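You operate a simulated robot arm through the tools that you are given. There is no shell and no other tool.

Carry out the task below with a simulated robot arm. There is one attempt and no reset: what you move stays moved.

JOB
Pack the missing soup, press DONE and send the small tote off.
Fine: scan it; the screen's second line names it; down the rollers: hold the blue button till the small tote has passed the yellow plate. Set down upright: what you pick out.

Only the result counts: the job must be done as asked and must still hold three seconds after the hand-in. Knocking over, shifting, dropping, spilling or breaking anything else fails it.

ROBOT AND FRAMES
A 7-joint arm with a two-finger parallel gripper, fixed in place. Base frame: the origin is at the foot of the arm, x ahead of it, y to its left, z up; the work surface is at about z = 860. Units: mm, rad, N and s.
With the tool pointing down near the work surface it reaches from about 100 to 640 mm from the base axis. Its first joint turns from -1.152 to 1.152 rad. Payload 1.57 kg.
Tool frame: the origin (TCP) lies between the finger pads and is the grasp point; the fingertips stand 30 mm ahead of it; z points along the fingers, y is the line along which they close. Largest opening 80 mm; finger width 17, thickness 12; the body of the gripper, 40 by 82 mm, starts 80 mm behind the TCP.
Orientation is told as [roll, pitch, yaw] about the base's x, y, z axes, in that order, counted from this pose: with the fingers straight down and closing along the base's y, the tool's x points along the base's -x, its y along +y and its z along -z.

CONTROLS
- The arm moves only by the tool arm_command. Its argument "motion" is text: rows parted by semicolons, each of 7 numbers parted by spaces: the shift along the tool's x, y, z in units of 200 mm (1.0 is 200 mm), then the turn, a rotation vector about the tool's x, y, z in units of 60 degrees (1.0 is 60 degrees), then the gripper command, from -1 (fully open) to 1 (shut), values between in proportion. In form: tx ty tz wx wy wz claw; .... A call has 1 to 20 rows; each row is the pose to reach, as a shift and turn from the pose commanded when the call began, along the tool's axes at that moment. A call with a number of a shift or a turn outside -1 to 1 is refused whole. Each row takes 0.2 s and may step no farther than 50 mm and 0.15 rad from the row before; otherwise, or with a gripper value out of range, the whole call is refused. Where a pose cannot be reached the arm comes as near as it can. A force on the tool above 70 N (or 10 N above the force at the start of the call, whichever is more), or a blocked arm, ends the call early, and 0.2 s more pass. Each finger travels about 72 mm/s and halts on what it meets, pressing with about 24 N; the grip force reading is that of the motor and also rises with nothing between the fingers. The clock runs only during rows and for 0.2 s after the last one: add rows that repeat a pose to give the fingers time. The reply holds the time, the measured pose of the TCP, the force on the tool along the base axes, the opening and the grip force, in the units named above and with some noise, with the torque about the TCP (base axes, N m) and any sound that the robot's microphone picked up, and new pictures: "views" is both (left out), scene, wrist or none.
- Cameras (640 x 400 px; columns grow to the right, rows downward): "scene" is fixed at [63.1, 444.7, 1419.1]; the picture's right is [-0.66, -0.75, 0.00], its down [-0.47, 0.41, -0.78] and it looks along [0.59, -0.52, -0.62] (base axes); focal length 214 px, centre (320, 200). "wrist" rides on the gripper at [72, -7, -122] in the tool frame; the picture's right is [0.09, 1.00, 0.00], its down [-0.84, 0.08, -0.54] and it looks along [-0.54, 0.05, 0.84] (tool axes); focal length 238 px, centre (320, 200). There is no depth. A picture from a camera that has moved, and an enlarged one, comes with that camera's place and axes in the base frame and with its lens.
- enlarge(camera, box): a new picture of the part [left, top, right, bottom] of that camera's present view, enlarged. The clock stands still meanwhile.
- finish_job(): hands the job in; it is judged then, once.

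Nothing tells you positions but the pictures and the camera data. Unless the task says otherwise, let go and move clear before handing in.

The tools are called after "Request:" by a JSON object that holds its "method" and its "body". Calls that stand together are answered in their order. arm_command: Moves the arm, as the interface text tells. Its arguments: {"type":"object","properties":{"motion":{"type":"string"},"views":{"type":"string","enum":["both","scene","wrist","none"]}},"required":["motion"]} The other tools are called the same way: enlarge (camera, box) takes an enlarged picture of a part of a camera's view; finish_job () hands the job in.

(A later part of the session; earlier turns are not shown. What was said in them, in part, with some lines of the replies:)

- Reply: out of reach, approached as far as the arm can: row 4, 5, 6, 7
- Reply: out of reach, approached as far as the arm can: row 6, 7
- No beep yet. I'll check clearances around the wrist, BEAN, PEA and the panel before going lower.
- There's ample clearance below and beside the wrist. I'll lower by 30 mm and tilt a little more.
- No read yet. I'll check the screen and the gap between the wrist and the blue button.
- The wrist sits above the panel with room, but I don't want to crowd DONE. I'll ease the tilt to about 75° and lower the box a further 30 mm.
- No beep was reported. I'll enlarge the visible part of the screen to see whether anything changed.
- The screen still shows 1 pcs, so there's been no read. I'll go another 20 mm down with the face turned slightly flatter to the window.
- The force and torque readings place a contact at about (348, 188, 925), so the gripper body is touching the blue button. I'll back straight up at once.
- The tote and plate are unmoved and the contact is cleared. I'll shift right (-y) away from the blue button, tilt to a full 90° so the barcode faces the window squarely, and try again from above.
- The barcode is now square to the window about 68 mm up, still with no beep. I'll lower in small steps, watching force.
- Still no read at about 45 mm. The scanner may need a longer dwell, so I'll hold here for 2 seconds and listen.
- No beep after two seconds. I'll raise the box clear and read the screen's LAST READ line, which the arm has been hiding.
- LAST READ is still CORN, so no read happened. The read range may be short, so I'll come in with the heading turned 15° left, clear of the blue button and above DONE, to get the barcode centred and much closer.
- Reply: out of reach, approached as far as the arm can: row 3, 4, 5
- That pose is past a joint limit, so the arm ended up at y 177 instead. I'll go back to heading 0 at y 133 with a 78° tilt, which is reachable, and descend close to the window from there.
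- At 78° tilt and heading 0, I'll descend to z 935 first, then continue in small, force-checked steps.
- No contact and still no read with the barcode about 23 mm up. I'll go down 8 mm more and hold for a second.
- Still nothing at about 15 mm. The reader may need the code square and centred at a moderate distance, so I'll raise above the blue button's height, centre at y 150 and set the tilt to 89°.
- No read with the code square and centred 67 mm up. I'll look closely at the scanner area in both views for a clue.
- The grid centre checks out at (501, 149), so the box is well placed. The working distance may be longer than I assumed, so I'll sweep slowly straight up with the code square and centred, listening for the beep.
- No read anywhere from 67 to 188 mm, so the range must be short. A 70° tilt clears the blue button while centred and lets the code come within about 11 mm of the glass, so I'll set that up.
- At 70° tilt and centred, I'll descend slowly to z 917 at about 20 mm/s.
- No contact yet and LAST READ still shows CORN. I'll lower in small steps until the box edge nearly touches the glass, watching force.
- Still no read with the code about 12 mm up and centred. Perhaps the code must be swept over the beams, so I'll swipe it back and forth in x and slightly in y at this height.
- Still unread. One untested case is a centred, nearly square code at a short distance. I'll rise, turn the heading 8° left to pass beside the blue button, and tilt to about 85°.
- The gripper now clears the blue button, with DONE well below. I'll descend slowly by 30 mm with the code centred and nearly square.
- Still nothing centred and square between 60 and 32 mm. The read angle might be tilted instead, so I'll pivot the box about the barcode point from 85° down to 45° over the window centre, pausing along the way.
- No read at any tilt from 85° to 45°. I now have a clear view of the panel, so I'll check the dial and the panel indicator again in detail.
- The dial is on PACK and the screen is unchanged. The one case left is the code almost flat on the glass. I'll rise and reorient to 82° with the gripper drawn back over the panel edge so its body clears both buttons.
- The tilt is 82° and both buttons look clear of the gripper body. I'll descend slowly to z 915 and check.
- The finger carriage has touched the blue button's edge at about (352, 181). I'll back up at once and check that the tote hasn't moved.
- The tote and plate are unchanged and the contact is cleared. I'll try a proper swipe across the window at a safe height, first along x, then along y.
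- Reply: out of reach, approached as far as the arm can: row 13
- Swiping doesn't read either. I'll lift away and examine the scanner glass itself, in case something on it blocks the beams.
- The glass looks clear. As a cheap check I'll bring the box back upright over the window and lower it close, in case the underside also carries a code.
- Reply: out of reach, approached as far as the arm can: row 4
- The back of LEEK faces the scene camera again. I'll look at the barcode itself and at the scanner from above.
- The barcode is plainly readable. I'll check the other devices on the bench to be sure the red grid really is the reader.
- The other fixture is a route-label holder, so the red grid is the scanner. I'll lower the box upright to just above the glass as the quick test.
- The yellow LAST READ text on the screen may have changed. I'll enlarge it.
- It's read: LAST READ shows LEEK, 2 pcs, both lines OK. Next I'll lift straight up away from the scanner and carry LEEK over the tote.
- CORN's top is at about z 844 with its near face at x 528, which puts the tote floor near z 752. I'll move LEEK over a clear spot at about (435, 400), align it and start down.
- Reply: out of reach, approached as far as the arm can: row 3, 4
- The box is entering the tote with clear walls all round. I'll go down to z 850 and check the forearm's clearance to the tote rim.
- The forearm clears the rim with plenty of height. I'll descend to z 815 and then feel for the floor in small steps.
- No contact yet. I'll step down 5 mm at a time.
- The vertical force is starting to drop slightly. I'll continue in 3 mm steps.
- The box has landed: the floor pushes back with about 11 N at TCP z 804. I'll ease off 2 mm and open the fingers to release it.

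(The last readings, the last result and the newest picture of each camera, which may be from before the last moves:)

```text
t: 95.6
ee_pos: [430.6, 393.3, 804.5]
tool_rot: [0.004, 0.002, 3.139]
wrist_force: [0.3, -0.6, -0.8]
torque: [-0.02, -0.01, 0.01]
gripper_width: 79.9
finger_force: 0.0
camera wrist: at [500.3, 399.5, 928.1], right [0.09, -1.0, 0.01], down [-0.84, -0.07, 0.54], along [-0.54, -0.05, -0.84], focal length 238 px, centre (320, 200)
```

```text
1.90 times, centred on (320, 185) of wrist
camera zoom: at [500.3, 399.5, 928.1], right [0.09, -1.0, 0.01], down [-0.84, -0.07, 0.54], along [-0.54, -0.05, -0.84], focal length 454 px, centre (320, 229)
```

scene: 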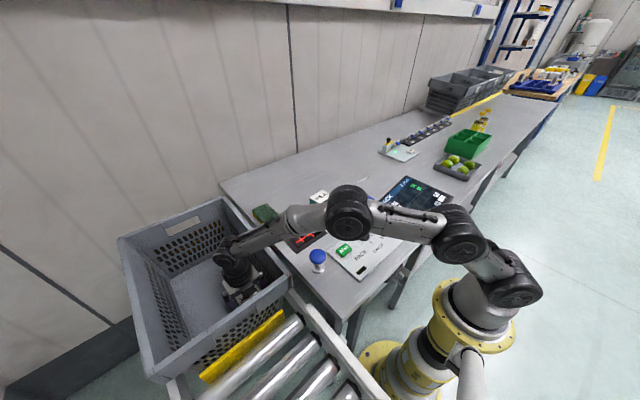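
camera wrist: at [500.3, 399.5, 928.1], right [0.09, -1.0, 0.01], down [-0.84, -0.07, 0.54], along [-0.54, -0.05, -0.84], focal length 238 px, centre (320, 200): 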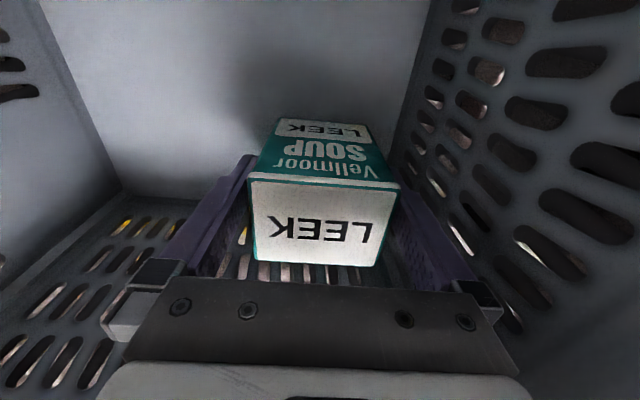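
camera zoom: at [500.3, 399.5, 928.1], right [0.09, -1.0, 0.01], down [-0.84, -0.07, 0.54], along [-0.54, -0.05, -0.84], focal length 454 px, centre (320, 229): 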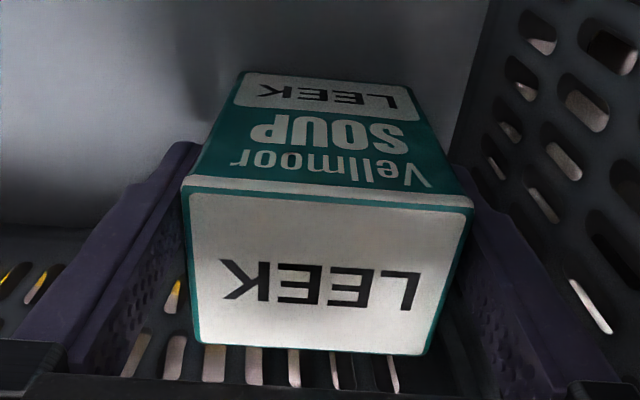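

The fingers are open with gaps on both sides and LEEK stands upright. I'll retract straight up.

Request:
{"method": "arm_command", "body": {"motion": "0 0 -0.05 0 0 0 -1; 0 0 -0.12 0 0 0 -1; 0 0 -0.22 0 0 0 -1; 0 0 -0.35 0 0 0 -1; 0 0 -0.55 0 0 0 -1; 0 0 -0.75 0 0 0 -1; 0 0 -0.95 0 0 0 -1; 0 0 -0.95 0 0 0 -1", "views": "both"}}

Request:
{"method": "enlarge", "body": {"camera": "wrist", "box": [180, 0, 440, 200]}}

```text
t: 97.4
ee_pos: [431.0, 393.9, 994.4]
tool_rot: [0.006, 0.004, 3.141]
wrist_force: [-0.2, 0.1, 0.1]
torque: [0.02, -0.02, 0.02]
gripper_width: 80.0
finger_force: 0.0
camera wrist: at [500.5, 400.5, 1119.1], right [0.09, -1.0, 0.01], down [-0.84, -0.07, 0.54], along [-0.54, -0.05, -0.84], focal length 238 px, centre (320, 200)
```

scene: 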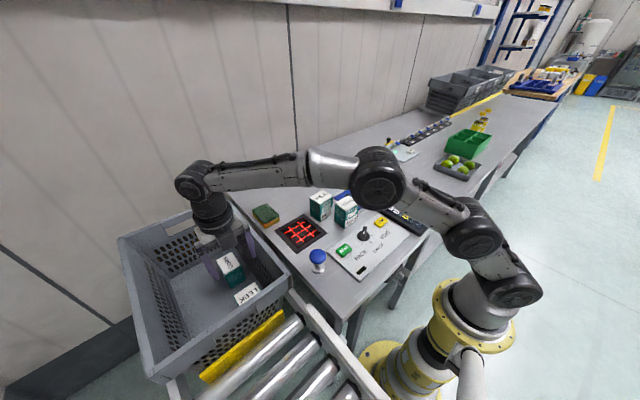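
wrist: 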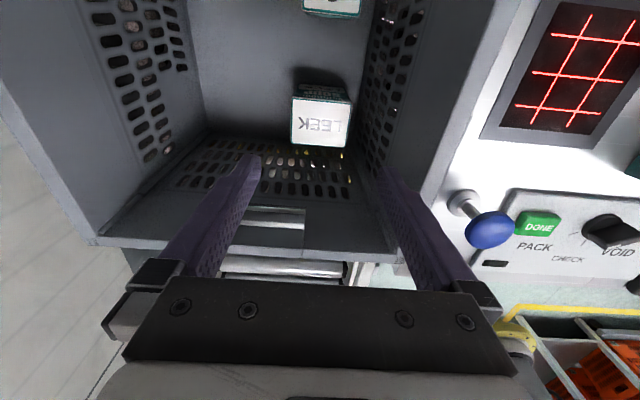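

```text
2.00 times, centred on (310, 100) of wrist
camera zoom: at [500.5, 400.5, 1119.1], right [0.09, -1.0, 0.01], down [-0.84, -0.07, 0.54], along [-0.54, -0.05, -0.84], focal length 477 px, centre (340, 400)
```

zoom: 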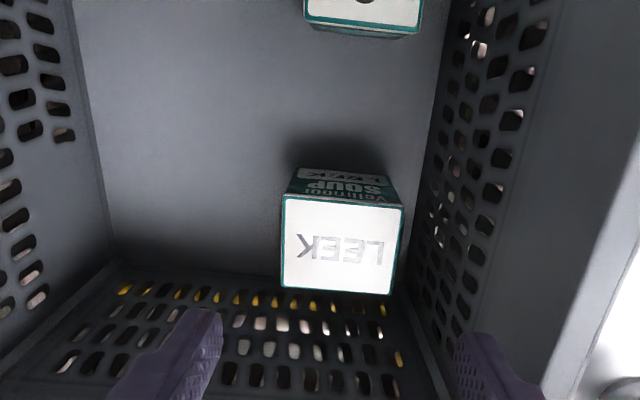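

LEEK stands upright in the tote clear of CORN. I'll rise, close the fingers and move over the DONE button at about (335, 105).

Request:
{"method": "arm_command", "body": {"motion": "0 0 -0.2 0 0 0 -1; 0 0.05 -0.3 0 0 0 0; -0.06 0.25 -0.3 0 0 0 1; -0.12 0.45 -0.3 0 0 0 1; -0.18 0.65 -0.3 0 0 0 1; -0.24 0.8 -0.3 0 0 0 1; -0.3 0.95 -0.3 0 0 0 1; -0.3 0.95 -0.3 0 0 0 1", "views": "none"}}

Request:
{"method": "arm_command", "body": {"motion": "-0.06 0.2 0.05 0 0 0 1; -0.12 0.4 0.1 0 0 0 1; -0.175 0.495 0.2 0 0 0 1; -0.175 0.495 0.2 0 0 0 1", "views": "both"}}

```text
t: 99.2
ee_pos: [369.2, 203.8, 1055.3]
tool_rot: [0.004, 0.005, 3.141]
wrist_force: [0.6, -0.7, -0.6]
torque: [-0.02, 0.01, -0.03]
gripper_width: 0.2
finger_force: 21.4
```

```text
t: 100.2
ee_pos: [334.3, 105.6, 1015.7]
tool_rot: [0.006, 0.003, 3.14]
wrist_force: [-0.3, -0.9, 0.5]
torque: [0.0, -0.03, 0.0]
gripper_width: 0.0
finger_force: 21.5
camera wrist: at [404.0, 111.8, 1138.5], right [0.09, -1.0, 0.01], down [-0.84, -0.07, 0.54], along [-0.54, -0.05, -0.84], focal length 238 px, centre (320, 200)
```

scene: 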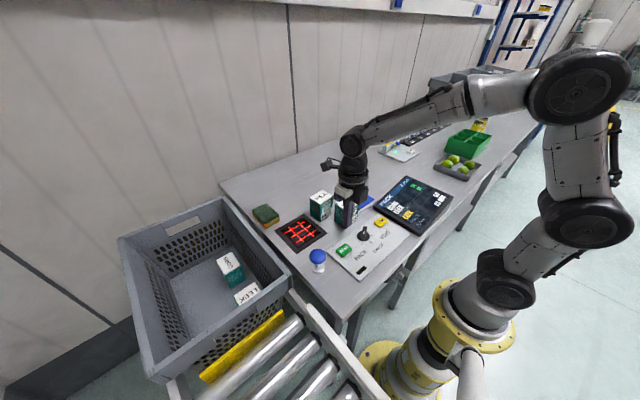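
wrist: 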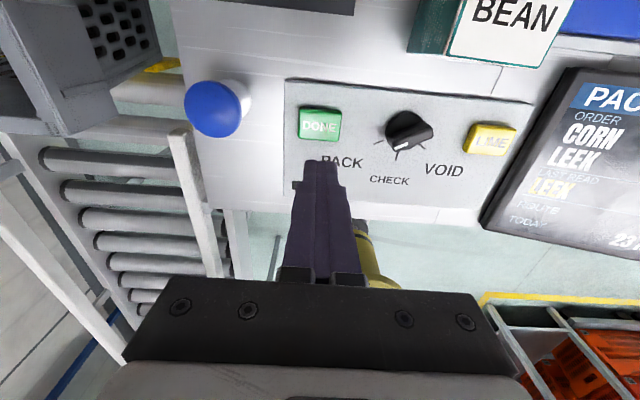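

DONE is at (337, 105), nearly under the closed fingertips. I'll lower to just above it, then press gently.

Request:
{"method": "arm_command", "body": {"motion": "0.013 0.003 0.15 0 0 0 1; 0.013 0.003 0.3 0 0 0 1; 0.013 0.003 0.4 0 0 0 1; 0.013 0.003 0.45 0 0 0 1; 0.013 0.003 0.45 0 0 0 1", "views": "both"}}

Request:
{"method": "enlarge", "body": {"camera": "scene", "box": [300, 190, 420, 290]}}

```text
t: 101.4
ee_pos: [337.1, 105.1, 925.3]
tool_rot: [0.005, 0.004, 3.14]
wrist_force: [-1.4, 0.2, -0.5]
torque: [-0.01, 0.0, 0.02]
gripper_width: 0.1
finger_force: 21.3
camera wrist: at [406.9, 111.2, 1048.5], right [0.09, -1.0, 0.0], down [-0.84, -0.07, 0.54], along [-0.54, -0.05, -0.84], focal length 238 px, centre (320, 200)
```

scene: 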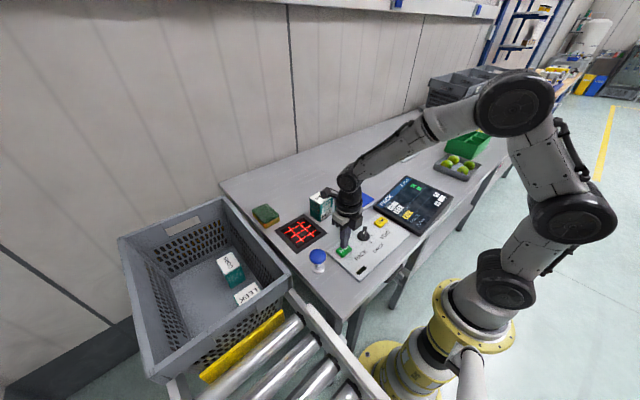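
wrist: 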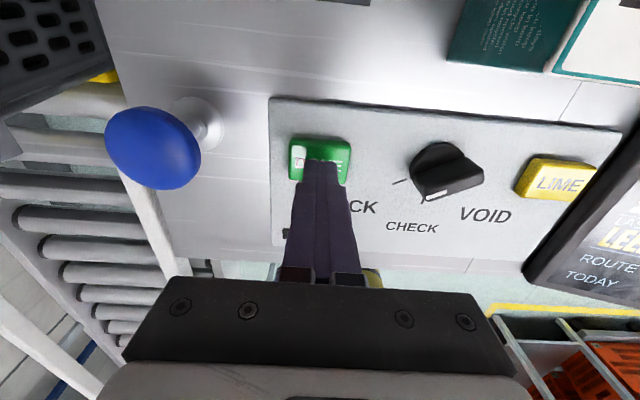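

```text
4.00 times, centred on (360, 240) of scene
camera zoom: at [63.1, 444.7, 1419.1], right [-0.66, -0.75, 0.0], down [-0.47, 0.41, -0.78], along [0.59, -0.52, -0.62], focal length 858 px, centre (160, 40)
```

zoom: 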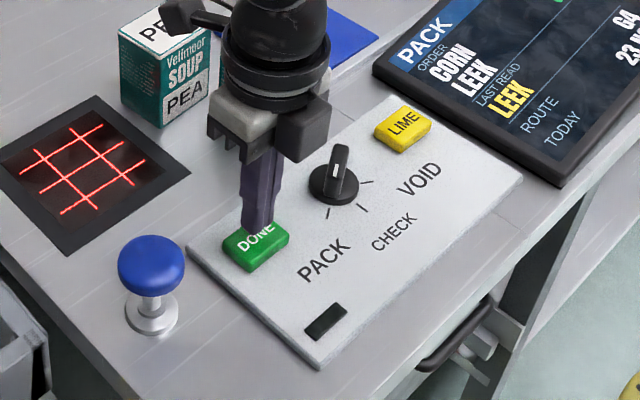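

The fingertips are directly over DONE with a small gap. I'll press down slowly.

Request:
{"method": "arm_command", "body": {"motion": "0 0 0.015 0 0 0 1; 0 0 0.03 0 0 0 1; 0 0 0.045 0 0 0 1; 0 0 0.045 0 0 0 1", "views": "none"}}

```text
t: 102.4
ee_pos: [336.7, 104.3, 916.1]
tool_rot: [0.006, 0.004, 3.139]
wrist_force: [-0.5, 0.1, 0.6]
torque: [-0.02, 0.03, 0.0]
gripper_width: 0.0
finger_force: 21.1
```

Request:
{"method": "arm_command", "body": {"motion": "0 0 0.01 0 0 0 1; 0 0 0.02 0 0 0 1; 0 0 0.03 0 0 0 1; 0 0 0.03 0 0 0 1", "views": "none"}}

```text
t: 103.4
ee_pos: [336.8, 103.8, 910.3]
tool_rot: [0.004, 0.004, 3.141]
wrist_force: [0.7, 1.5, 2.5]
torque: [0.08, -0.03, -0.03]
gripper_width: 0.1
finger_force: 21.4
```

The fingertips have touched the button with about 3 N. I'll push a few more millimetres.

Request:
{"method": "arm_command", "body": {"motion": "0 0 0.008 0 0 0 1; 0 0 0.015 0 0 0 1; 0 0 0.015 0 0 0 1; 0 0 0.015 0 0 0 1", "views": "scene"}}

```text
t: 104.4
ee_pos: [336.7, 103.8, 908.2]
tool_rot: [0.003, 0.004, 3.14]
wrist_force: [0.3, -1.6, 4.2]
torque: [-0.05, -0.01, -0.02]
gripper_width: 0.0
finger_force: 21.3
heard: click
```

scene: 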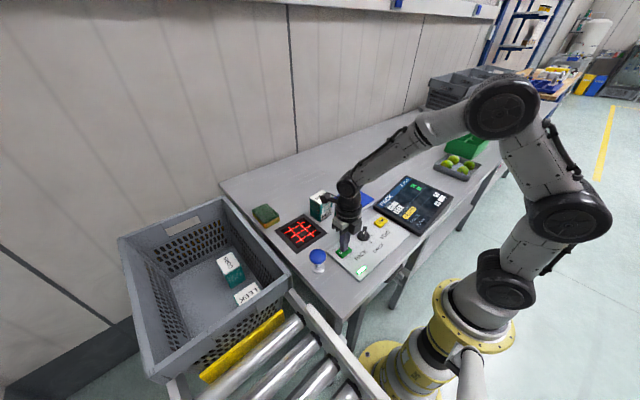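

I heard a click, and the panel lamp looks lit. I'll release DONE and check the lamp and screen.

Request:
{"method": "arm_command", "body": {"motion": "0 0 -0.05 0 0 0 1; 0 0 -0.15 0 0 0 1; 0 0 -0.3 0 0 0 1; 0 0 -0.5 0 0 0 1; 0 0 -0.5 0 0 0 1", "views": "both"}}

Request:
{"method": "enlarge", "body": {"camera": "scene", "box": [300, 170, 460, 290]}}

Request:
{"method": "enlarge", "body": {"camera": "scene", "box": [110, 180, 370, 400]}}

```text
t: 105.6
ee_pos: [337.1, 103.2, 1009.8]
tool_rot: [0.005, 0.004, 3.139]
wrist_force: [-0.1, -0.2, -0.4]
torque: [0.02, 0.01, 0.0]
gripper_width: 0.2
finger_force: 21.0
camera wrist: at [406.7, 110.6, 1132.8], right [0.09, -1.0, 0.0], down [-0.84, -0.07, 0.54], along [-0.54, -0.05, -0.84], focal length 238 px, centre (320, 200)
```

scene: 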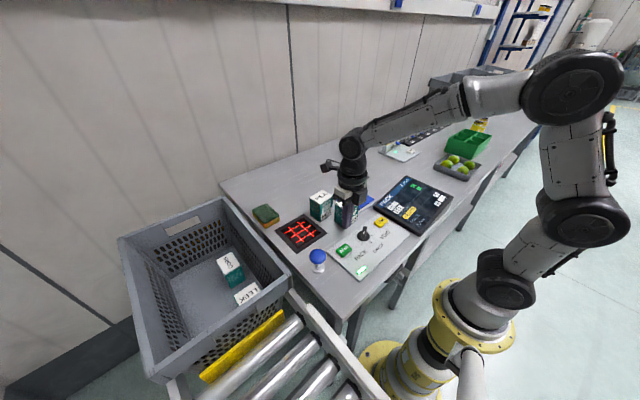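
wrist: 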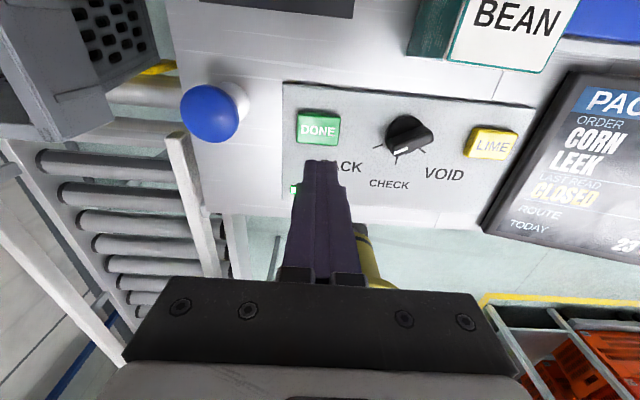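

```text
3.33 times, centred on (380, 230) of scene
camera zoom: at [63.1, 444.7, 1419.1], right [-0.66, -0.75, 0.0], down [-0.47, 0.41, -0.78], along [0.59, -0.52, -0.62], focal length 715 px, centre (120, 100)
```

zoom: 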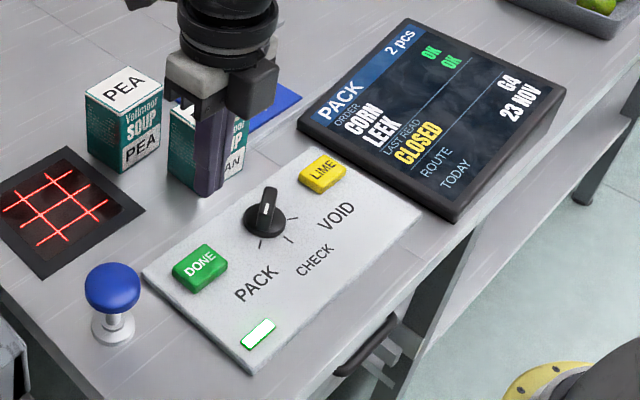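

```text
1.82 times, centred on (240, 290) of scene
camera zoom: at [63.1, 444.7, 1419.1], right [-0.66, -0.75, 0.0], down [-0.47, 0.41, -0.78], along [0.59, -0.52, -0.62], focal length 390 px, centre (466, 36)
```

zoom: 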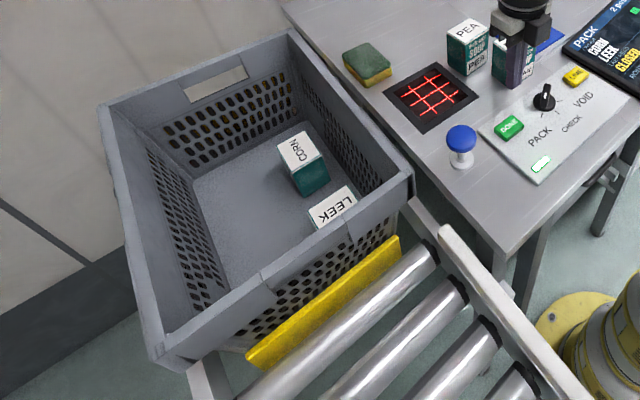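

The order is CLOSED with the lamp green. Next is the blue button, whose cap is centred at about (351, 199) with its top near z 928, so I'll move over it.

Request:
{"method": "arm_command", "body": {"motion": "0.018 -0.12 0 0 0 0 1; 0.035 -0.24 0 0 0 0 1; 0.053 -0.36 0 0 0 0 1; 0.07 -0.48 0.05 0 0 0 1; 0.07 -0.48 0.1 0 0 0 1; 0.07 -0.48 0.1 0 0 0 1", "views": "both"}}

Request:
{"method": "enlarge", "body": {"camera": "scene", "box": [270, 190, 390, 290]}}

```text
t: 107.0
ee_pos: [350.3, 199.7, 987.7]
tool_rot: [0.004, 0.004, 3.14]
wrist_force: [-0.1, -0.5, 0.0]
torque: [-0.01, 0.01, 0.02]
gripper_width: 0.1
finger_force: 21.5
camera wrist: at [420.6, 206.8, 1110.2], right [0.09, -1.0, 0.01], down [-0.84, -0.07, 0.54], along [-0.54, -0.05, -0.84], focal length 238 px, centre (320, 200)
```

scene: 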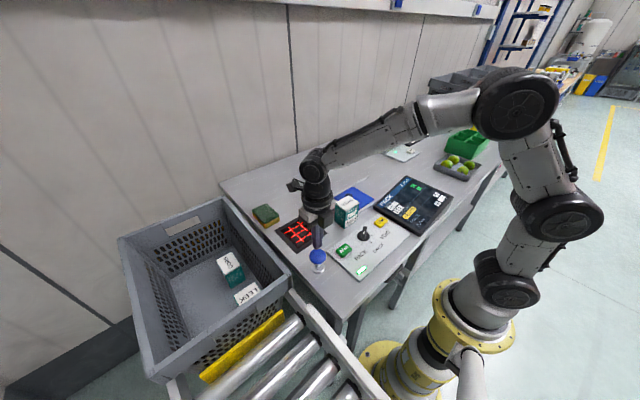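
wrist: 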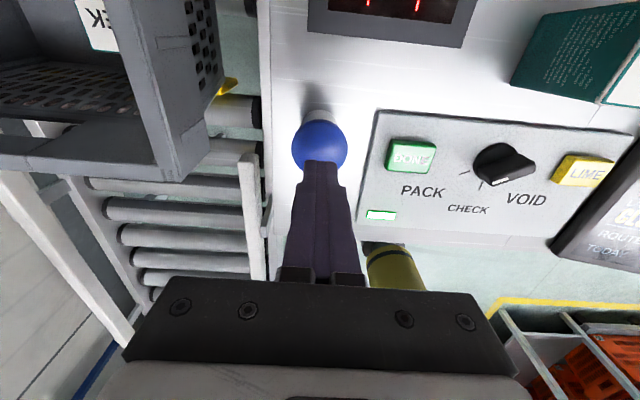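

```text
4.00 times, centred on (330, 240) of scene
camera zoom: at [63.1, 444.7, 1419.1], right [-0.66, -0.75, 0.0], down [-0.47, 0.41, -0.78], along [0.59, -0.52, -0.62], focal length 858 px, centre (280, 40)
```

zoom: 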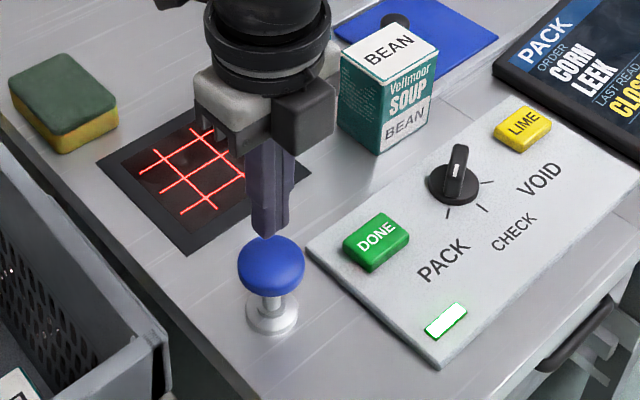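

The fingertips are above the cap, which is centred at about (353, 200). I'll shift 2 mm, lower to just above it and then press in small steps.

Request:
{"method": "arm_command", "body": {"motion": "0.011 0 0.04 0 0 0 1; 0.011 0 0.09 0 0 0 1; 0.011 0 0.125 0 0 0 1; 0.011 0 0.125 0 0 0 1", "views": "none"}}

Request:
{"method": "arm_command", "body": {"motion": "0 0 0.01 0 0 0 1; 0 0 0.02 0 0 0 1; 0 0 0.03 0 0 0 1; 0 0 0.03 0 0 0 1", "views": "none"}}

```text
t: 108.0
ee_pos: [353.3, 199.9, 961.8]
tool_rot: [0.006, 0.005, 3.141]
wrist_force: [-0.2, 0.2, -0.1]
torque: [-0.01, 0.0, 0.01]
gripper_width: 0.1
finger_force: 21.0
```

```text
t: 109.0
ee_pos: [352.9, 200.0, 956.2]
tool_rot: [0.005, 0.003, 3.14]
wrist_force: [0.5, -0.3, 0.0]
torque: [-0.02, -0.01, -0.01]
gripper_width: 0.0
finger_force: 21.4
```

Request:
{"method": "arm_command", "body": {"motion": "0 0 0.01 0 0 0 1; 0 0 0.02 0 0 0 1; 0 0 0.03 0 0 0 1; 0 0 0.03 0 0 0 1", "views": "none"}}

```text
t: 110.0
ee_pos: [353.4, 200.5, 949.8]
tool_rot: [0.004, 0.004, 3.141]
wrist_force: [1.3, -2.4, 4.8]
torque: [-0.03, 0.0, 0.02]
gripper_width: 0.2
finger_force: 21.7
```

The fingertips are on the cap with about 5 N. I'll press further, a few millimetres at a time, watching the tote.

Request:
{"method": "arm_command", "body": {"motion": "0 0 0.01 0 0 0 1; 0 0 0.02 0 0 0 1; 0 0 0.02 0 0 0 1", "views": "scene"}}

```text
t: 110.8
ee_pos: [352.0, 199.8, 947.4]
tool_rot: [0.003, 0.003, 3.14]
wrist_force: [2.2, 0.5, 4.6]
torque: [0.0, -0.01, -0.02]
gripper_width: 0.0
finger_force: 21.0
```

scene: 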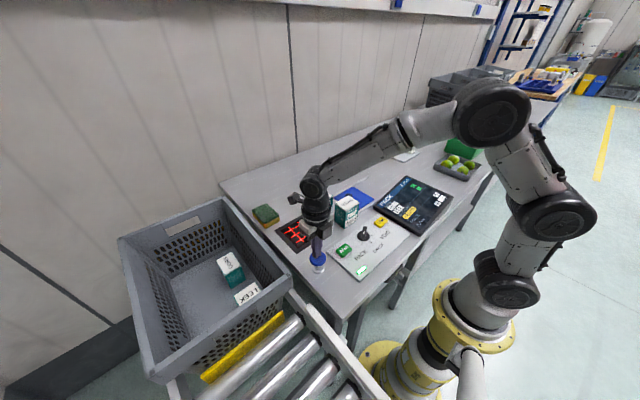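

Nothing has moved yet and the spring force is steady. I'll press further.

Request:
{"method": "arm_command", "body": {"motion": "0 0 0.01 0 0 0 1; 0 0 0.02 0 0 0 1; 0 0 0.02 0 0 0 1", "views": "none"}}

```text
t: 111.6
ee_pos: [353.2, 199.9, 942.6]
tool_rot: [0.002, 0.003, 3.14]
wrist_force: [1.1, 2.8, 6.2]
torque: [0.1, 0.02, -0.01]
gripper_width: 0.0
finger_force: 21.1
```

Request:
{"method": "arm_command", "body": {"motion": "0 0 0.01 0 0 0 1; 0 0 0.02 0 0 0 1; 0 0 0.02 0 0 0 1", "views": "scene"}}

```text
t: 112.4
ee_pos: [352.1, 200.3, 937.9]
tool_rot: [0.006, 0.003, 3.141]
wrist_force: [-0.5, 3.2, 6.2]
torque: [0.07, 0.06, 0.0]
gripper_width: 0.0
finger_force: 21.8
```

scene: 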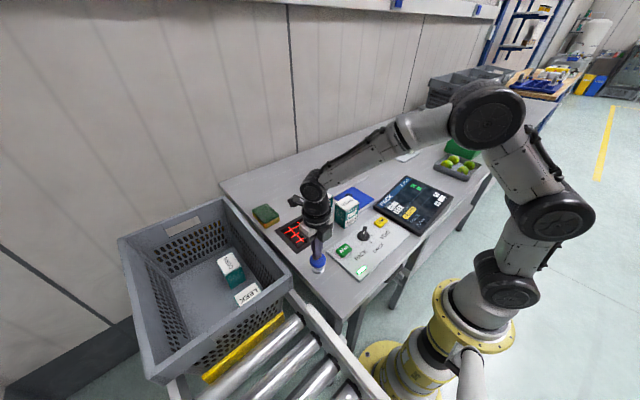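

The cap is about 16 mm down. I'll check whether the plate has begun to drop.

Request:
{"method": "enlarge", "body": {"camera": "scene", "box": [140, 280, 360, 400]}}

Request:
{"method": "enlarge", "body": {"camera": "scene", "box": [280, 200, 380, 290]}}

```text
2.91 times, centred on (250, 340) of scene
camera zoom: at [63.1, 444.7, 1419.1], right [-0.66, -0.75, 0.0], down [-0.47, 0.41, -0.78], along [0.59, -0.52, -0.62], focal length 624 px, centre (524, -207)
```

zoom: 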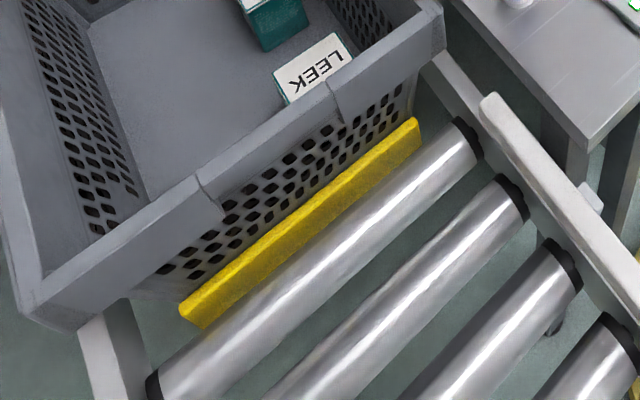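

```text
4.44 times, centred on (330, 245) of scene
camera zoom: at [63.1, 444.7, 1419.1], right [-0.66, -0.75, 0.0], down [-0.47, 0.41, -0.78], along [0.59, -0.52, -0.62], focal length 953 px, centre (276, 0)
```

zoom: 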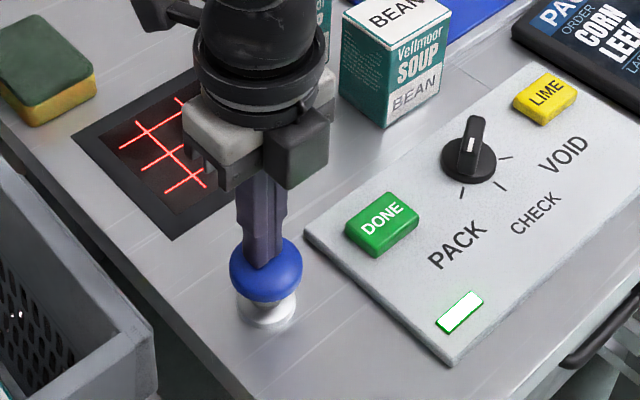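

The plate has started to lower, so the button has triggered. I'll hold the press and watch.

Request:
{"method": "arm_command", "body": {"motion": "0 0 0.005 0 0 0 1; 0 0 0.005 0 0 0 1; 0 0 0.005 0 0 0 1; 0 0 0.005 0 0 0 1", "views": "scene"}}

Request:
{"method": "enlarge", "body": {"camera": "scene", "box": [110, 200, 370, 400]}}

```text
t: 113.4
ee_pos: [353.2, 200.0, 936.9]
tool_rot: [0.006, 0.002, 3.14]
wrist_force: [-0.2, 1.4, 5.8]
torque: [0.07, 0.06, 0.01]
gripper_width: 0.1
finger_force: 21.4
```

scene: 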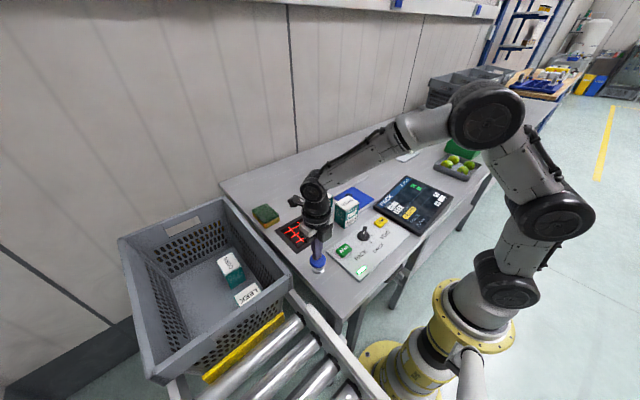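

```text
2.00 times, centred on (240, 300) of scene
camera zoom: at [63.1, 444.6, 1419.1], right [-0.66, -0.75, 0.0], down [-0.47, 0.41, -0.78], along [0.59, -0.52, -0.62], focal length 429 px, centre (480, 0)
```

zoom: 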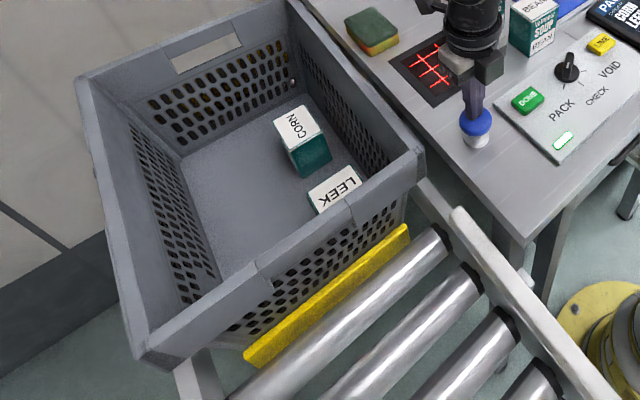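

The plate seems to follow the button's depth. I'll push deeper step by step.

Request:
{"method": "arm_command", "body": {"motion": "0 0 0.01 0 0 0 1; 0 0 0.02 0 0 0 1; 0 0 0.02 0 0 0 1; 0 0 0.02 0 0 0 1", "views": "scene"}}

Request:
{"method": "enlarge", "body": {"camera": "scene", "box": [140, 280, 360, 400]}}

```text
t: 114.4
ee_pos: [352.1, 200.7, 932.6]
tool_rot: [0.007, 0.004, 3.139]
wrist_force: [-0.7, -0.5, 6.9]
torque: [0.05, 0.08, 0.02]
gripper_width: 0.3
finger_force: 20.8
```

scene: 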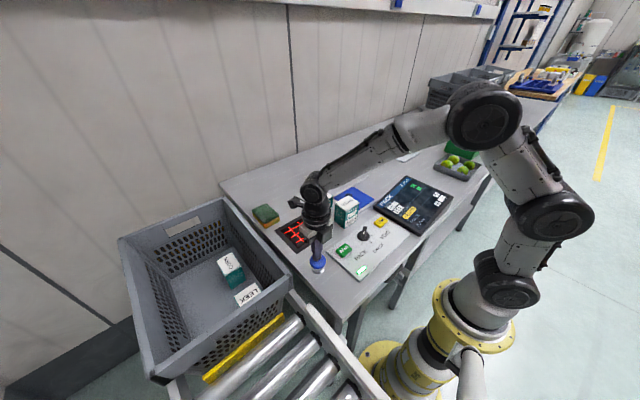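

```text
2.91 times, centred on (250, 340) of scene
camera zoom: at [63.0, 444.6, 1419.1], right [-0.66, -0.75, 0.0], down [-0.47, 0.41, -0.78], along [0.59, -0.52, -0.62], focal length 624 px, centre (524, -207)
```

zoom: 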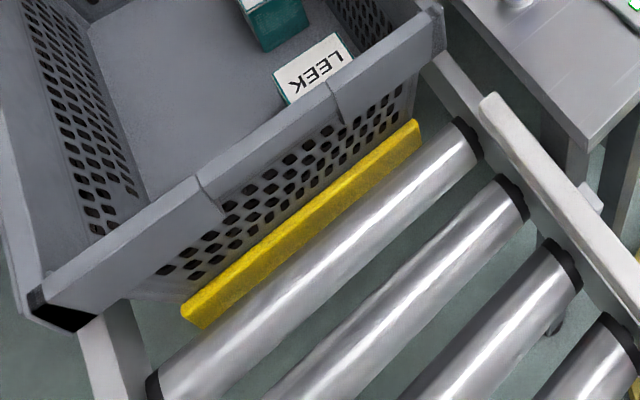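

The plate drops a little more as I push. I'll continue deeper.

Request:
{"method": "arm_command", "body": {"motion": "0 0 0.01 0 0 0 1; 0 0 0.02 0 0 0 1; 0 0 0.03 0 0 0 1; 0 0 0.03 0 0 0 1", "views": "scene"}}

Request:
{"method": "enlarge", "body": {"camera": "scene", "box": [140, 280, 360, 400]}}

Request:
{"method": "enlarge", "body": {"camera": "scene", "box": [290, 220, 350, 280]}}

```text
t: 115.4
ee_pos: [353.4, 198.9, 925.9]
tool_rot: [0.006, 0.004, 3.141]
wrist_force: [-3.7, 1.0, 9.2]
torque: [0.02, 0.16, 0.04]
gripper_width: 0.0
finger_force: 21.6
```

scene: 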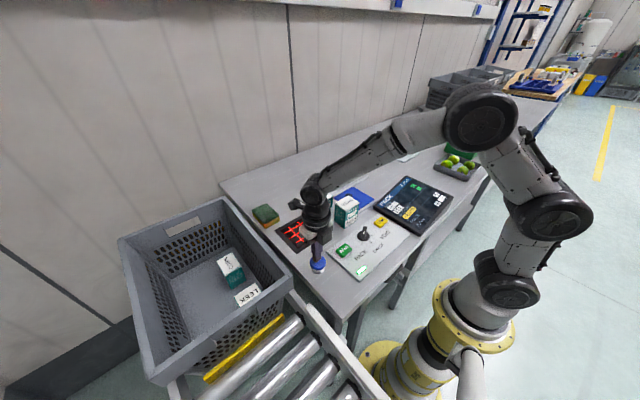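

```text
2.91 times, centred on (250, 340) of scene
camera zoom: at [62.9, 444.6, 1419.1], right [-0.66, -0.75, 0.0], down [-0.47, 0.41, -0.78], along [0.59, -0.52, -0.62], focal length 624 px, centre (524, -207)
```

zoom: 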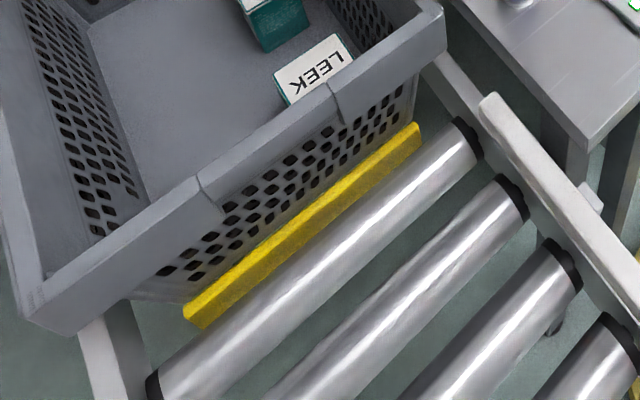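

```text
6.67 times, centred on (320, 250) of scene
camera zoom: at [62.9, 444.6, 1419.1], right [-0.66, -0.75, 0.0], down [-0.47, 0.41, -0.78], along [0.59, -0.52, -0.62], focal length 1430 px, centre (320, -133)
```

zoom: 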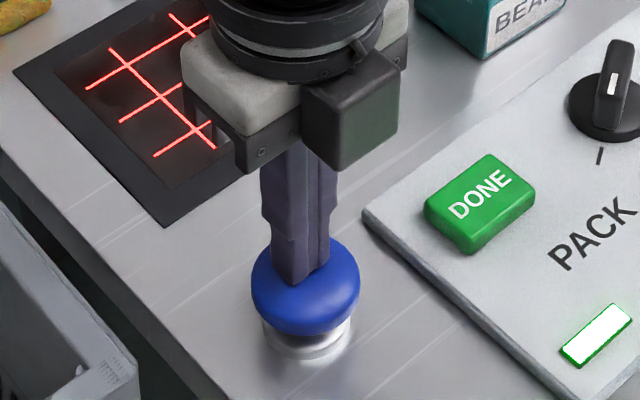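

The button continues down with the spring at about 9 N. I'll go further until it bottoms or the tote rolls.

Request:
{"method": "arm_command", "body": {"motion": "0 0 0.01 0 0 0 1; 0 0 0.02 0 0 0 1; 0 0 0.03 0 0 0 1; 0 0 0.03 0 0 0 1", "views": "scene"}}

Request:
{"method": "enlarge", "body": {"camera": "scene", "box": [140, 280, 360, 400]}}

```text
t: 116.4
ee_pos: [352.8, 199.5, 920.6]
tool_rot: [0.006, 0.004, 3.14]
wrist_force: [-2.2, -1.6, 9.2]
torque: [-0.03, 0.19, 0.04]
gripper_width: 0.0
finger_force: 21.3
```

scene: 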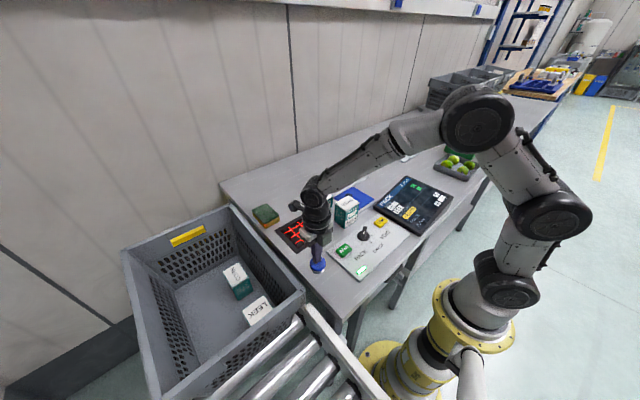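

```text
2.91 times, centred on (250, 340) of scene
camera zoom: at [63.0, 444.6, 1419.2], right [-0.66, -0.75, 0.0], down [-0.47, 0.41, -0.78], along [0.59, -0.52, -0.62], focal length 624 px, centre (524, -207)
```

zoom: 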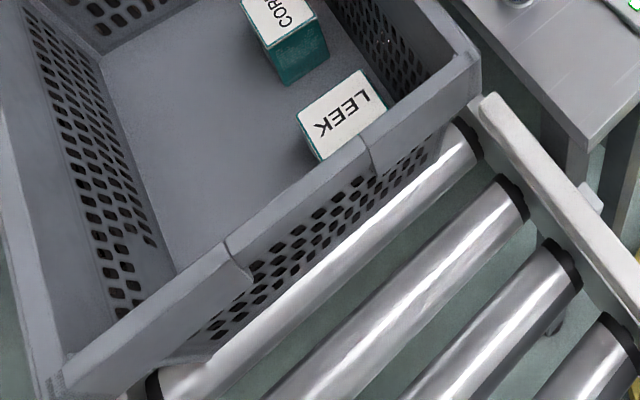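

The plate is down and the tote has started to roll. I'll keep holding the button and check every second or so.

Request:
{"method": "arm_command", "body": {"motion": "0 0 0.01 0 0 0 1; 0 0 0.01 0 0 0 1; 0 0 0.01 0 0 0 1; 0 0 0.01 0 0 0 1; 0 0 0.01 0 0 0 1", "views": "scene"}}

```text
t: 117.6
ee_pos: [353.4, 199.1, 919.9]
tool_rot: [0.004, 0.004, 3.141]
wrist_force: [-3.6, -5.7, 17.8]
torque: [-0.17, 0.19, 0.05]
gripper_width: 0.4
finger_force: 22.0
```

scene: 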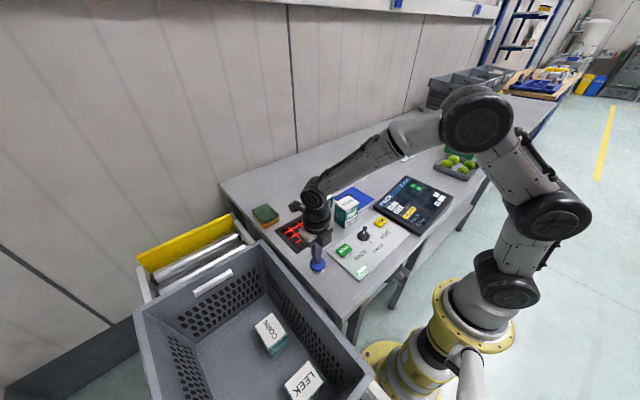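

The tote's rear edge is at about x 473 and still rolling, while the stop is at x 340. I'll keep holding.

Request:
{"method": "arm_command", "body": {"motion": "0 0 0 0 0 0 1; 0 0 0 0 0 0 1; 0 0 0 0 0 0 1; 0 0 0 0 0 0 1", "views": "scene"}}

```text
t: 118.6
ee_pos: [353.9, 198.7, 919.4]
tool_rot: [0.003, 0.005, 3.141]
wrist_force: [-1.7, -7.3, 20.3]
torque: [-0.12, 0.16, 0.03]
gripper_width: 0.3
finger_force: 21.5
```

scene: 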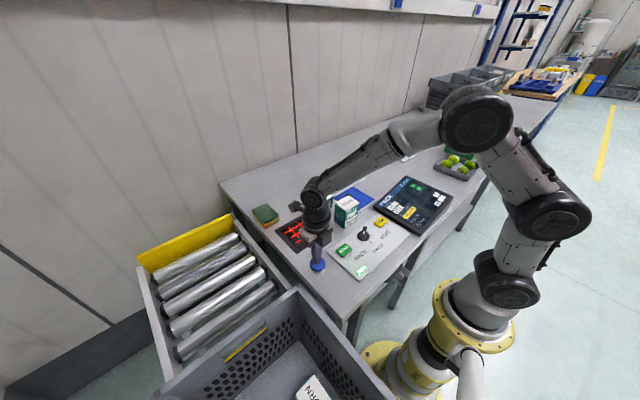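

The tote's rear is at about x 288, just past the stop. I'll hold a little longer for margin.

Request:
{"method": "arm_command", "body": {"motion": "0 0 0 0 0 0 1; 0 0 0 0 0 0 1; 0 0 0 0 0 0 1", "views": "both"}}

```text
t: 119.4
ee_pos: [352.9, 200.3, 920.3]
tool_rot: [0.004, 0.004, 3.137]
wrist_force: [-1.1, -5.9, 20.9]
torque: [-0.14, 0.1, 0.0]
gripper_width: 0.1
finger_force: 21.4
camera wrist: at [423.2, 207.0, 1043.2], right [0.09, -1.0, 0.0], down [-0.84, -0.07, 0.54], along [-0.54, -0.05, -0.84], focal length 238 px, centre (320, 200)
```

scene: 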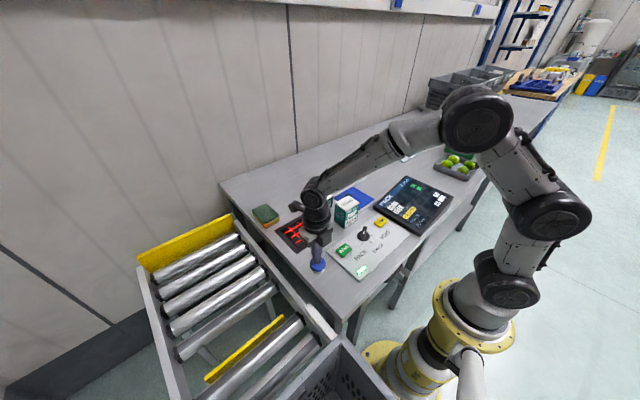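
wrist: 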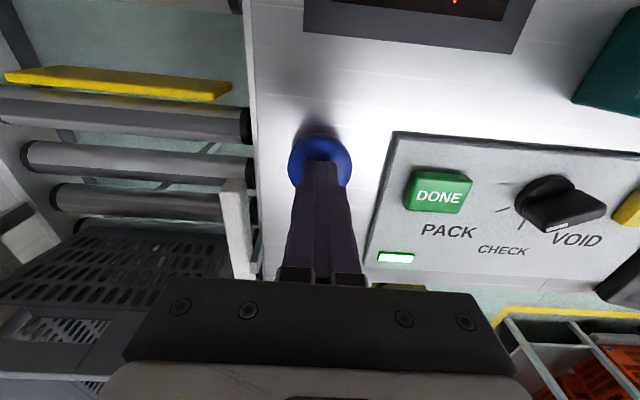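

The tote is clearly past the plate, which now shows between the rollers. I'll release the blue button and rise clear.

Request:
{"method": "arm_command", "body": {"motion": "0 0 -0.05 0 0 0 1; 0 0 -0.12 0 0 0 1; 0 0 -0.2 0 0 0 1; 0 0 -0.35 0 0 0 1; 0 0 -0.55 0 0 0 1; 0 0 -0.75 0 0 0 1; 0 0 -0.75 0 0 0 1", "views": "both"}}

```text
t: 121.0
ee_pos: [353.2, 200.7, 1070.3]
tool_rot: [0.005, 0.002, 3.14]
wrist_force: [0.1, -0.1, 1.1]
torque: [0.0, 0.01, -0.01]
gripper_width: 0.2
finger_force: 21.3
camera wrist: at [423.5, 207.2, 1193.5], right [0.09, -1.0, 0.01], down [-0.84, -0.07, 0.54], along [-0.54, -0.05, -0.84], focal length 238 px, centre (320, 200)
```

scene: 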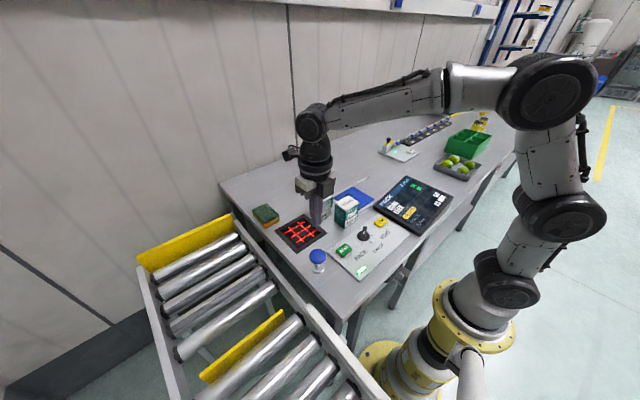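
wrist: 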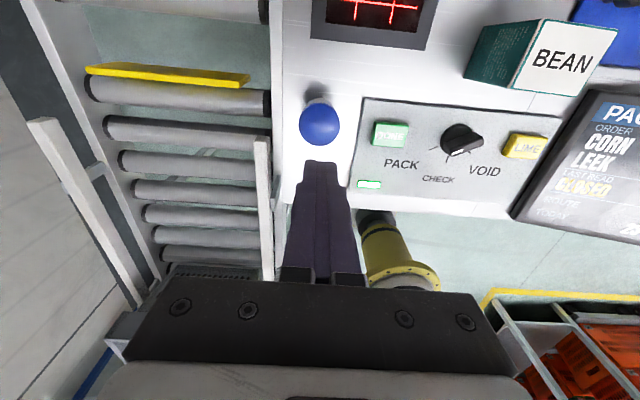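

The tote has rolled on and the plate is up again behind it. I'd like to confirm that LEEK still stands, so I'll move clear and turn the wrist camera toward the lower end of the rollers.

Request:
{"method": "arm_command", "body": {"motion": "-0.1 0 -0.1 0 0 0.125 1; -0.25 0 -0.2 0 0 0.25 1; -0.4 0 -0.3 0 0 0.375 1; -0.55 0 -0.4 0 0 0.5 1; -0.65 0 -0.4 0 0 0.625 1; -0.75 0 -0.4 0 0 0.75 1; -0.75 0 -0.4 0 0 0.75 1", "views": "none"}}

Request:
{"method": "arm_command", "body": {"motion": "0 0 0 0 0 0.125 1; 0 0 0 0 0 0.25 1; 0 0 0 0 0 0.375 1; 0 0 0 0 0 0.5 1; 0 0 0 0 0 0.625 1; 0 0 0 0 0 0.75 1; 0 0 0 0 0 0.75 1", "views": "both"}}

```text
t: 122.6
ee_pos: [201.5, 200.5, 1149.1]
tool_rot: [0.003, 0.005, 2.352]
wrist_force: [0.8, 0.0, 0.5]
torque: [0.0, 0.0, 0.0]
gripper_width: 0.2
finger_force: 21.2
```

```text
t: 124.2
ee_pos: [201.3, 201.1, 1149.1]
tool_rot: [-0.004, 0.006, 1.568]
wrist_force: [0.3, 0.0, -0.5]
torque: [-0.01, -0.01, -0.03]
gripper_width: 0.1
finger_force: 21.4
camera wrist: at [206.9, 129.6, 1272.7], right [-1.0, -0.09, 0.0], down [-0.08, 0.84, 0.54], along [-0.05, 0.54, -0.84], focal length 238 px, centre (320, 200)
```

scene: 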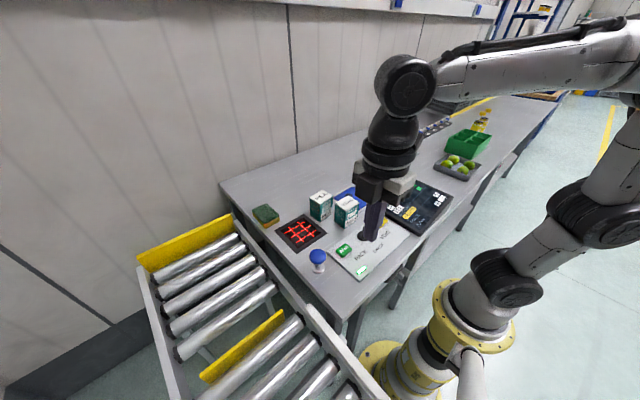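
wrist: 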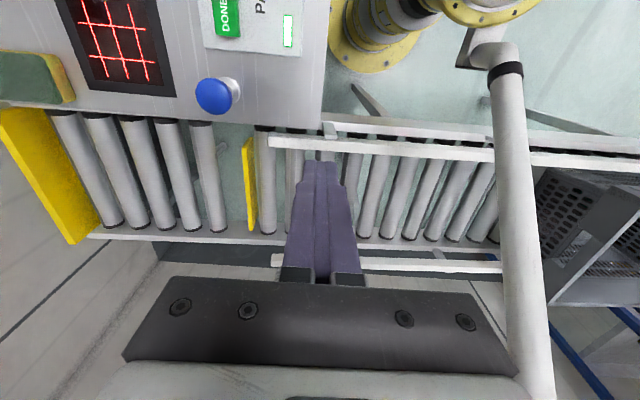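

The tote is at the low end of the rollers, at the edge of this view. I'll turn the wrist a little more toward it.

Request:
{"method": "arm_command", "body": {"motion": "0 0 -0.05 0 0 -0.1 1; 0 0 -0.15 0 0 -0.2 1; 0 0 -0.25 0 0 -0.27 1; 0 0 -0.25 0 0 -0.27 1; 0 0 -0.25 0 0 -0.27 1", "views": "wrist"}}

Request:
{"method": "enlarge", "body": {"camera": "wrist", "box": [440, 120, 640, 320]}}

```text
t: 125.4
ee_pos: [202.8, 202.1, 1198.9]
tool_rot: [-0.002, 0.005, 1.85]
wrist_force: [1.0, 0.2, -1.0]
torque: [0.0, 0.0, -0.01]
gripper_width: 0.2
finger_force: 20.5
camera wrist: at [227.1, 135.1, 1322.4], right [-0.93, -0.36, 0.0], down [-0.31, 0.78, 0.54], along [-0.2, 0.5, -0.84], focal length 238 px, centre (320, 200)
```

wrist: 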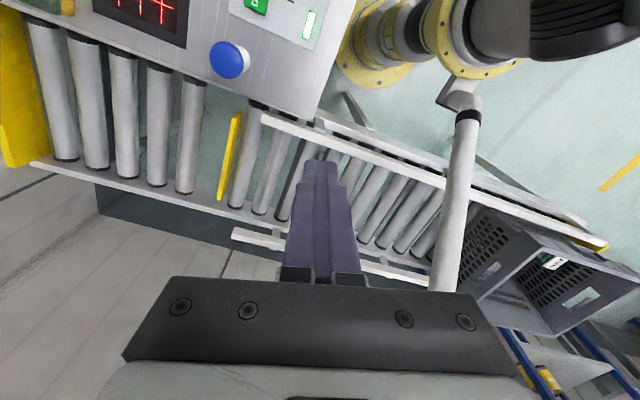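

```text
2.00 times, centred on (540, 220) of wrist
camera zoom: at [227.1, 135.1, 1322.4], right [-0.93, -0.36, 0.0], down [-0.31, 0.78, 0.54], along [-0.2, 0.5, -0.84], focal length 477 px, centre (-120, 160)
```

zoom: 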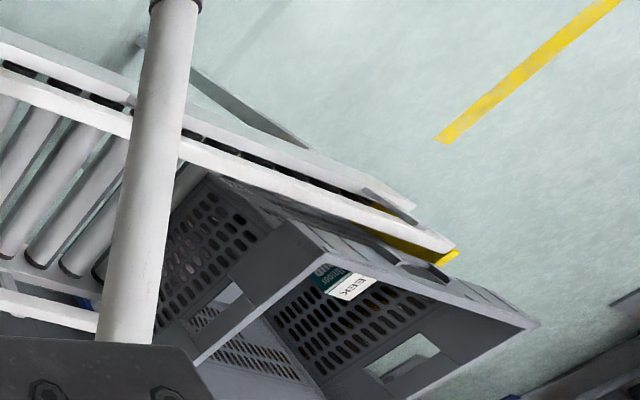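

The tote rests at the lower end stop and I can see LEEK inside. I'll zoom in to confirm it's upright.

Request:
{"method": "enlarge", "body": {"camera": "wrist", "box": [515, 230, 615, 310]}}

Request:
{"method": "enlarge", "body": {"camera": "wrist", "box": [535, 240, 585, 280]}}

```text
5.00 times, centred on (565, 270) of wrist
camera zoom: at [227.1, 135.1, 1322.4], right [-0.93, -0.36, 0.0], down [-0.31, 0.78, 0.54], along [-0.2, 0.5, -0.84], focal length 1192 px, centre (-905, -150)
```

zoom: 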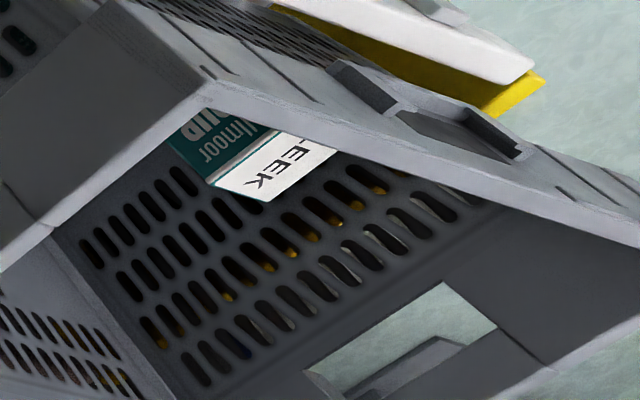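

```text
10.00 times, centred on (560, 260) of wrist
camera zoom: at [227.1, 135.1, 1322.4], right [-0.93, -0.36, 0.0], down [-0.31, 0.78, 0.54], along [-0.2, 0.5, -0.84], focal length 2384 px, centre (-2080, -400)
```

zoom: 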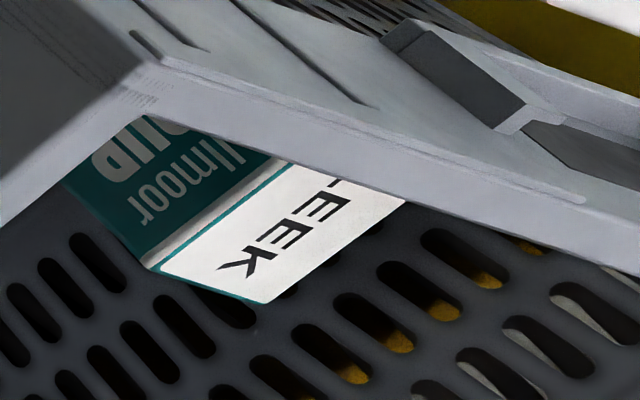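

LEEK stands upright: its top label meets the "Vellmoor" line, and the tote rests against the lower stop. I'll do one last check that everything is still and nothing else has shifted before handing in.

Request:
{"method": "arm_command", "body": {"motion": "0 0 0 0 0 0 1; 0 0 0 0 0 0 1; 0 0 0 0 0 0 1; 0 0 0 0 0 0 1; 0 0 0 0 0 0 1", "views": "both"}}

Request:
{"method": "enlarge", "body": {"camera": "scene", "box": [230, 160, 470, 310]}}

```text
t: 126.6
ee_pos: [203.1, 202.0, 1198.3]
tool_rot: [-0.002, 0.006, 1.853]
wrist_force: [-0.8, 0.5, -0.4]
torque: [-0.01, -0.05, 0.01]
gripper_width: 0.0
finger_force: 21.4
camera wrist: at [227.1, 135.0, 1322.3], right [-0.93, -0.36, 0.0], down [-0.31, 0.79, 0.54], along [-0.2, 0.5, -0.84], focal length 238 px, centre (320, 200)
```

scene: 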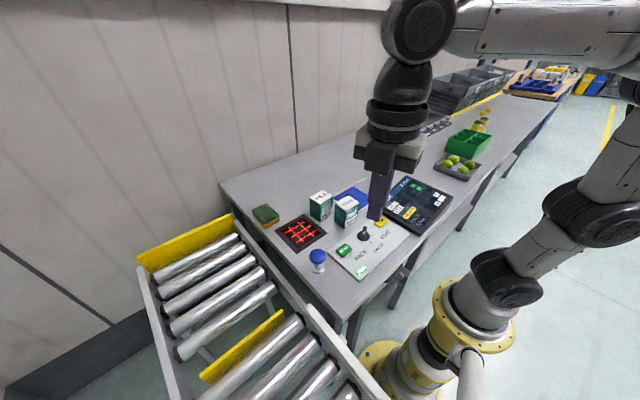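
wrist: 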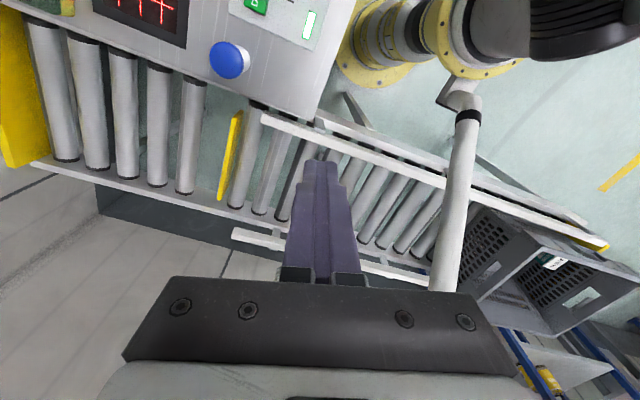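

```text
2.67 times, centred on (350, 235) of scene
camera zoom: at [63.1, 444.7, 1419.1], right [-0.66, -0.75, 0.0], down [-0.47, 0.41, -0.78], along [0.59, -0.52, -0.62], focal length 572 px, centre (240, 107)
```

zoom: 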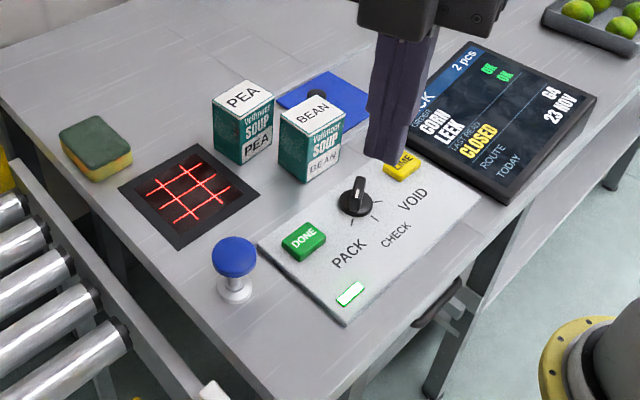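

The screen shows 2 pcs, both lines OK, CLOSED. The tote is still at the lower stop with LEEK upright, PEA, BEAN and the sponge haven't moved, and the arm is clear. I'm handing in now.

Request:
{"method": "finish_job", "body": {}}

```text
The job is handed in.
```

The missing soup was LEEK. It's now packed upright in the small tote next to CORN, and the tote has been sent off. I've handed the job in, but no verdict has come back.

- **Scan:** the screen shows 2 pcs, with CORN and LEEK both OK. It took many tries: holding the printed barcode over the window never registered. LEEK only read when I lowered it upright over the glass.
- **DONE:** I pressed it once. It clicked, the panel lamp turned green and the screen now says CLOSED.
- **Tote:** I held the blue button until the tote was fully past the yellow plate, then let go. The tote rolled on to the stop at the lower end of the rollers and was still at my last check. LEEK was still standing then; I couldn't see CORN in that last view.

While trying to scan, the gripper lightly touched the blue button twice. The tote and plate didn't move either time. PEA, BEAN, the sponge and the dial looked unchanged at the end.
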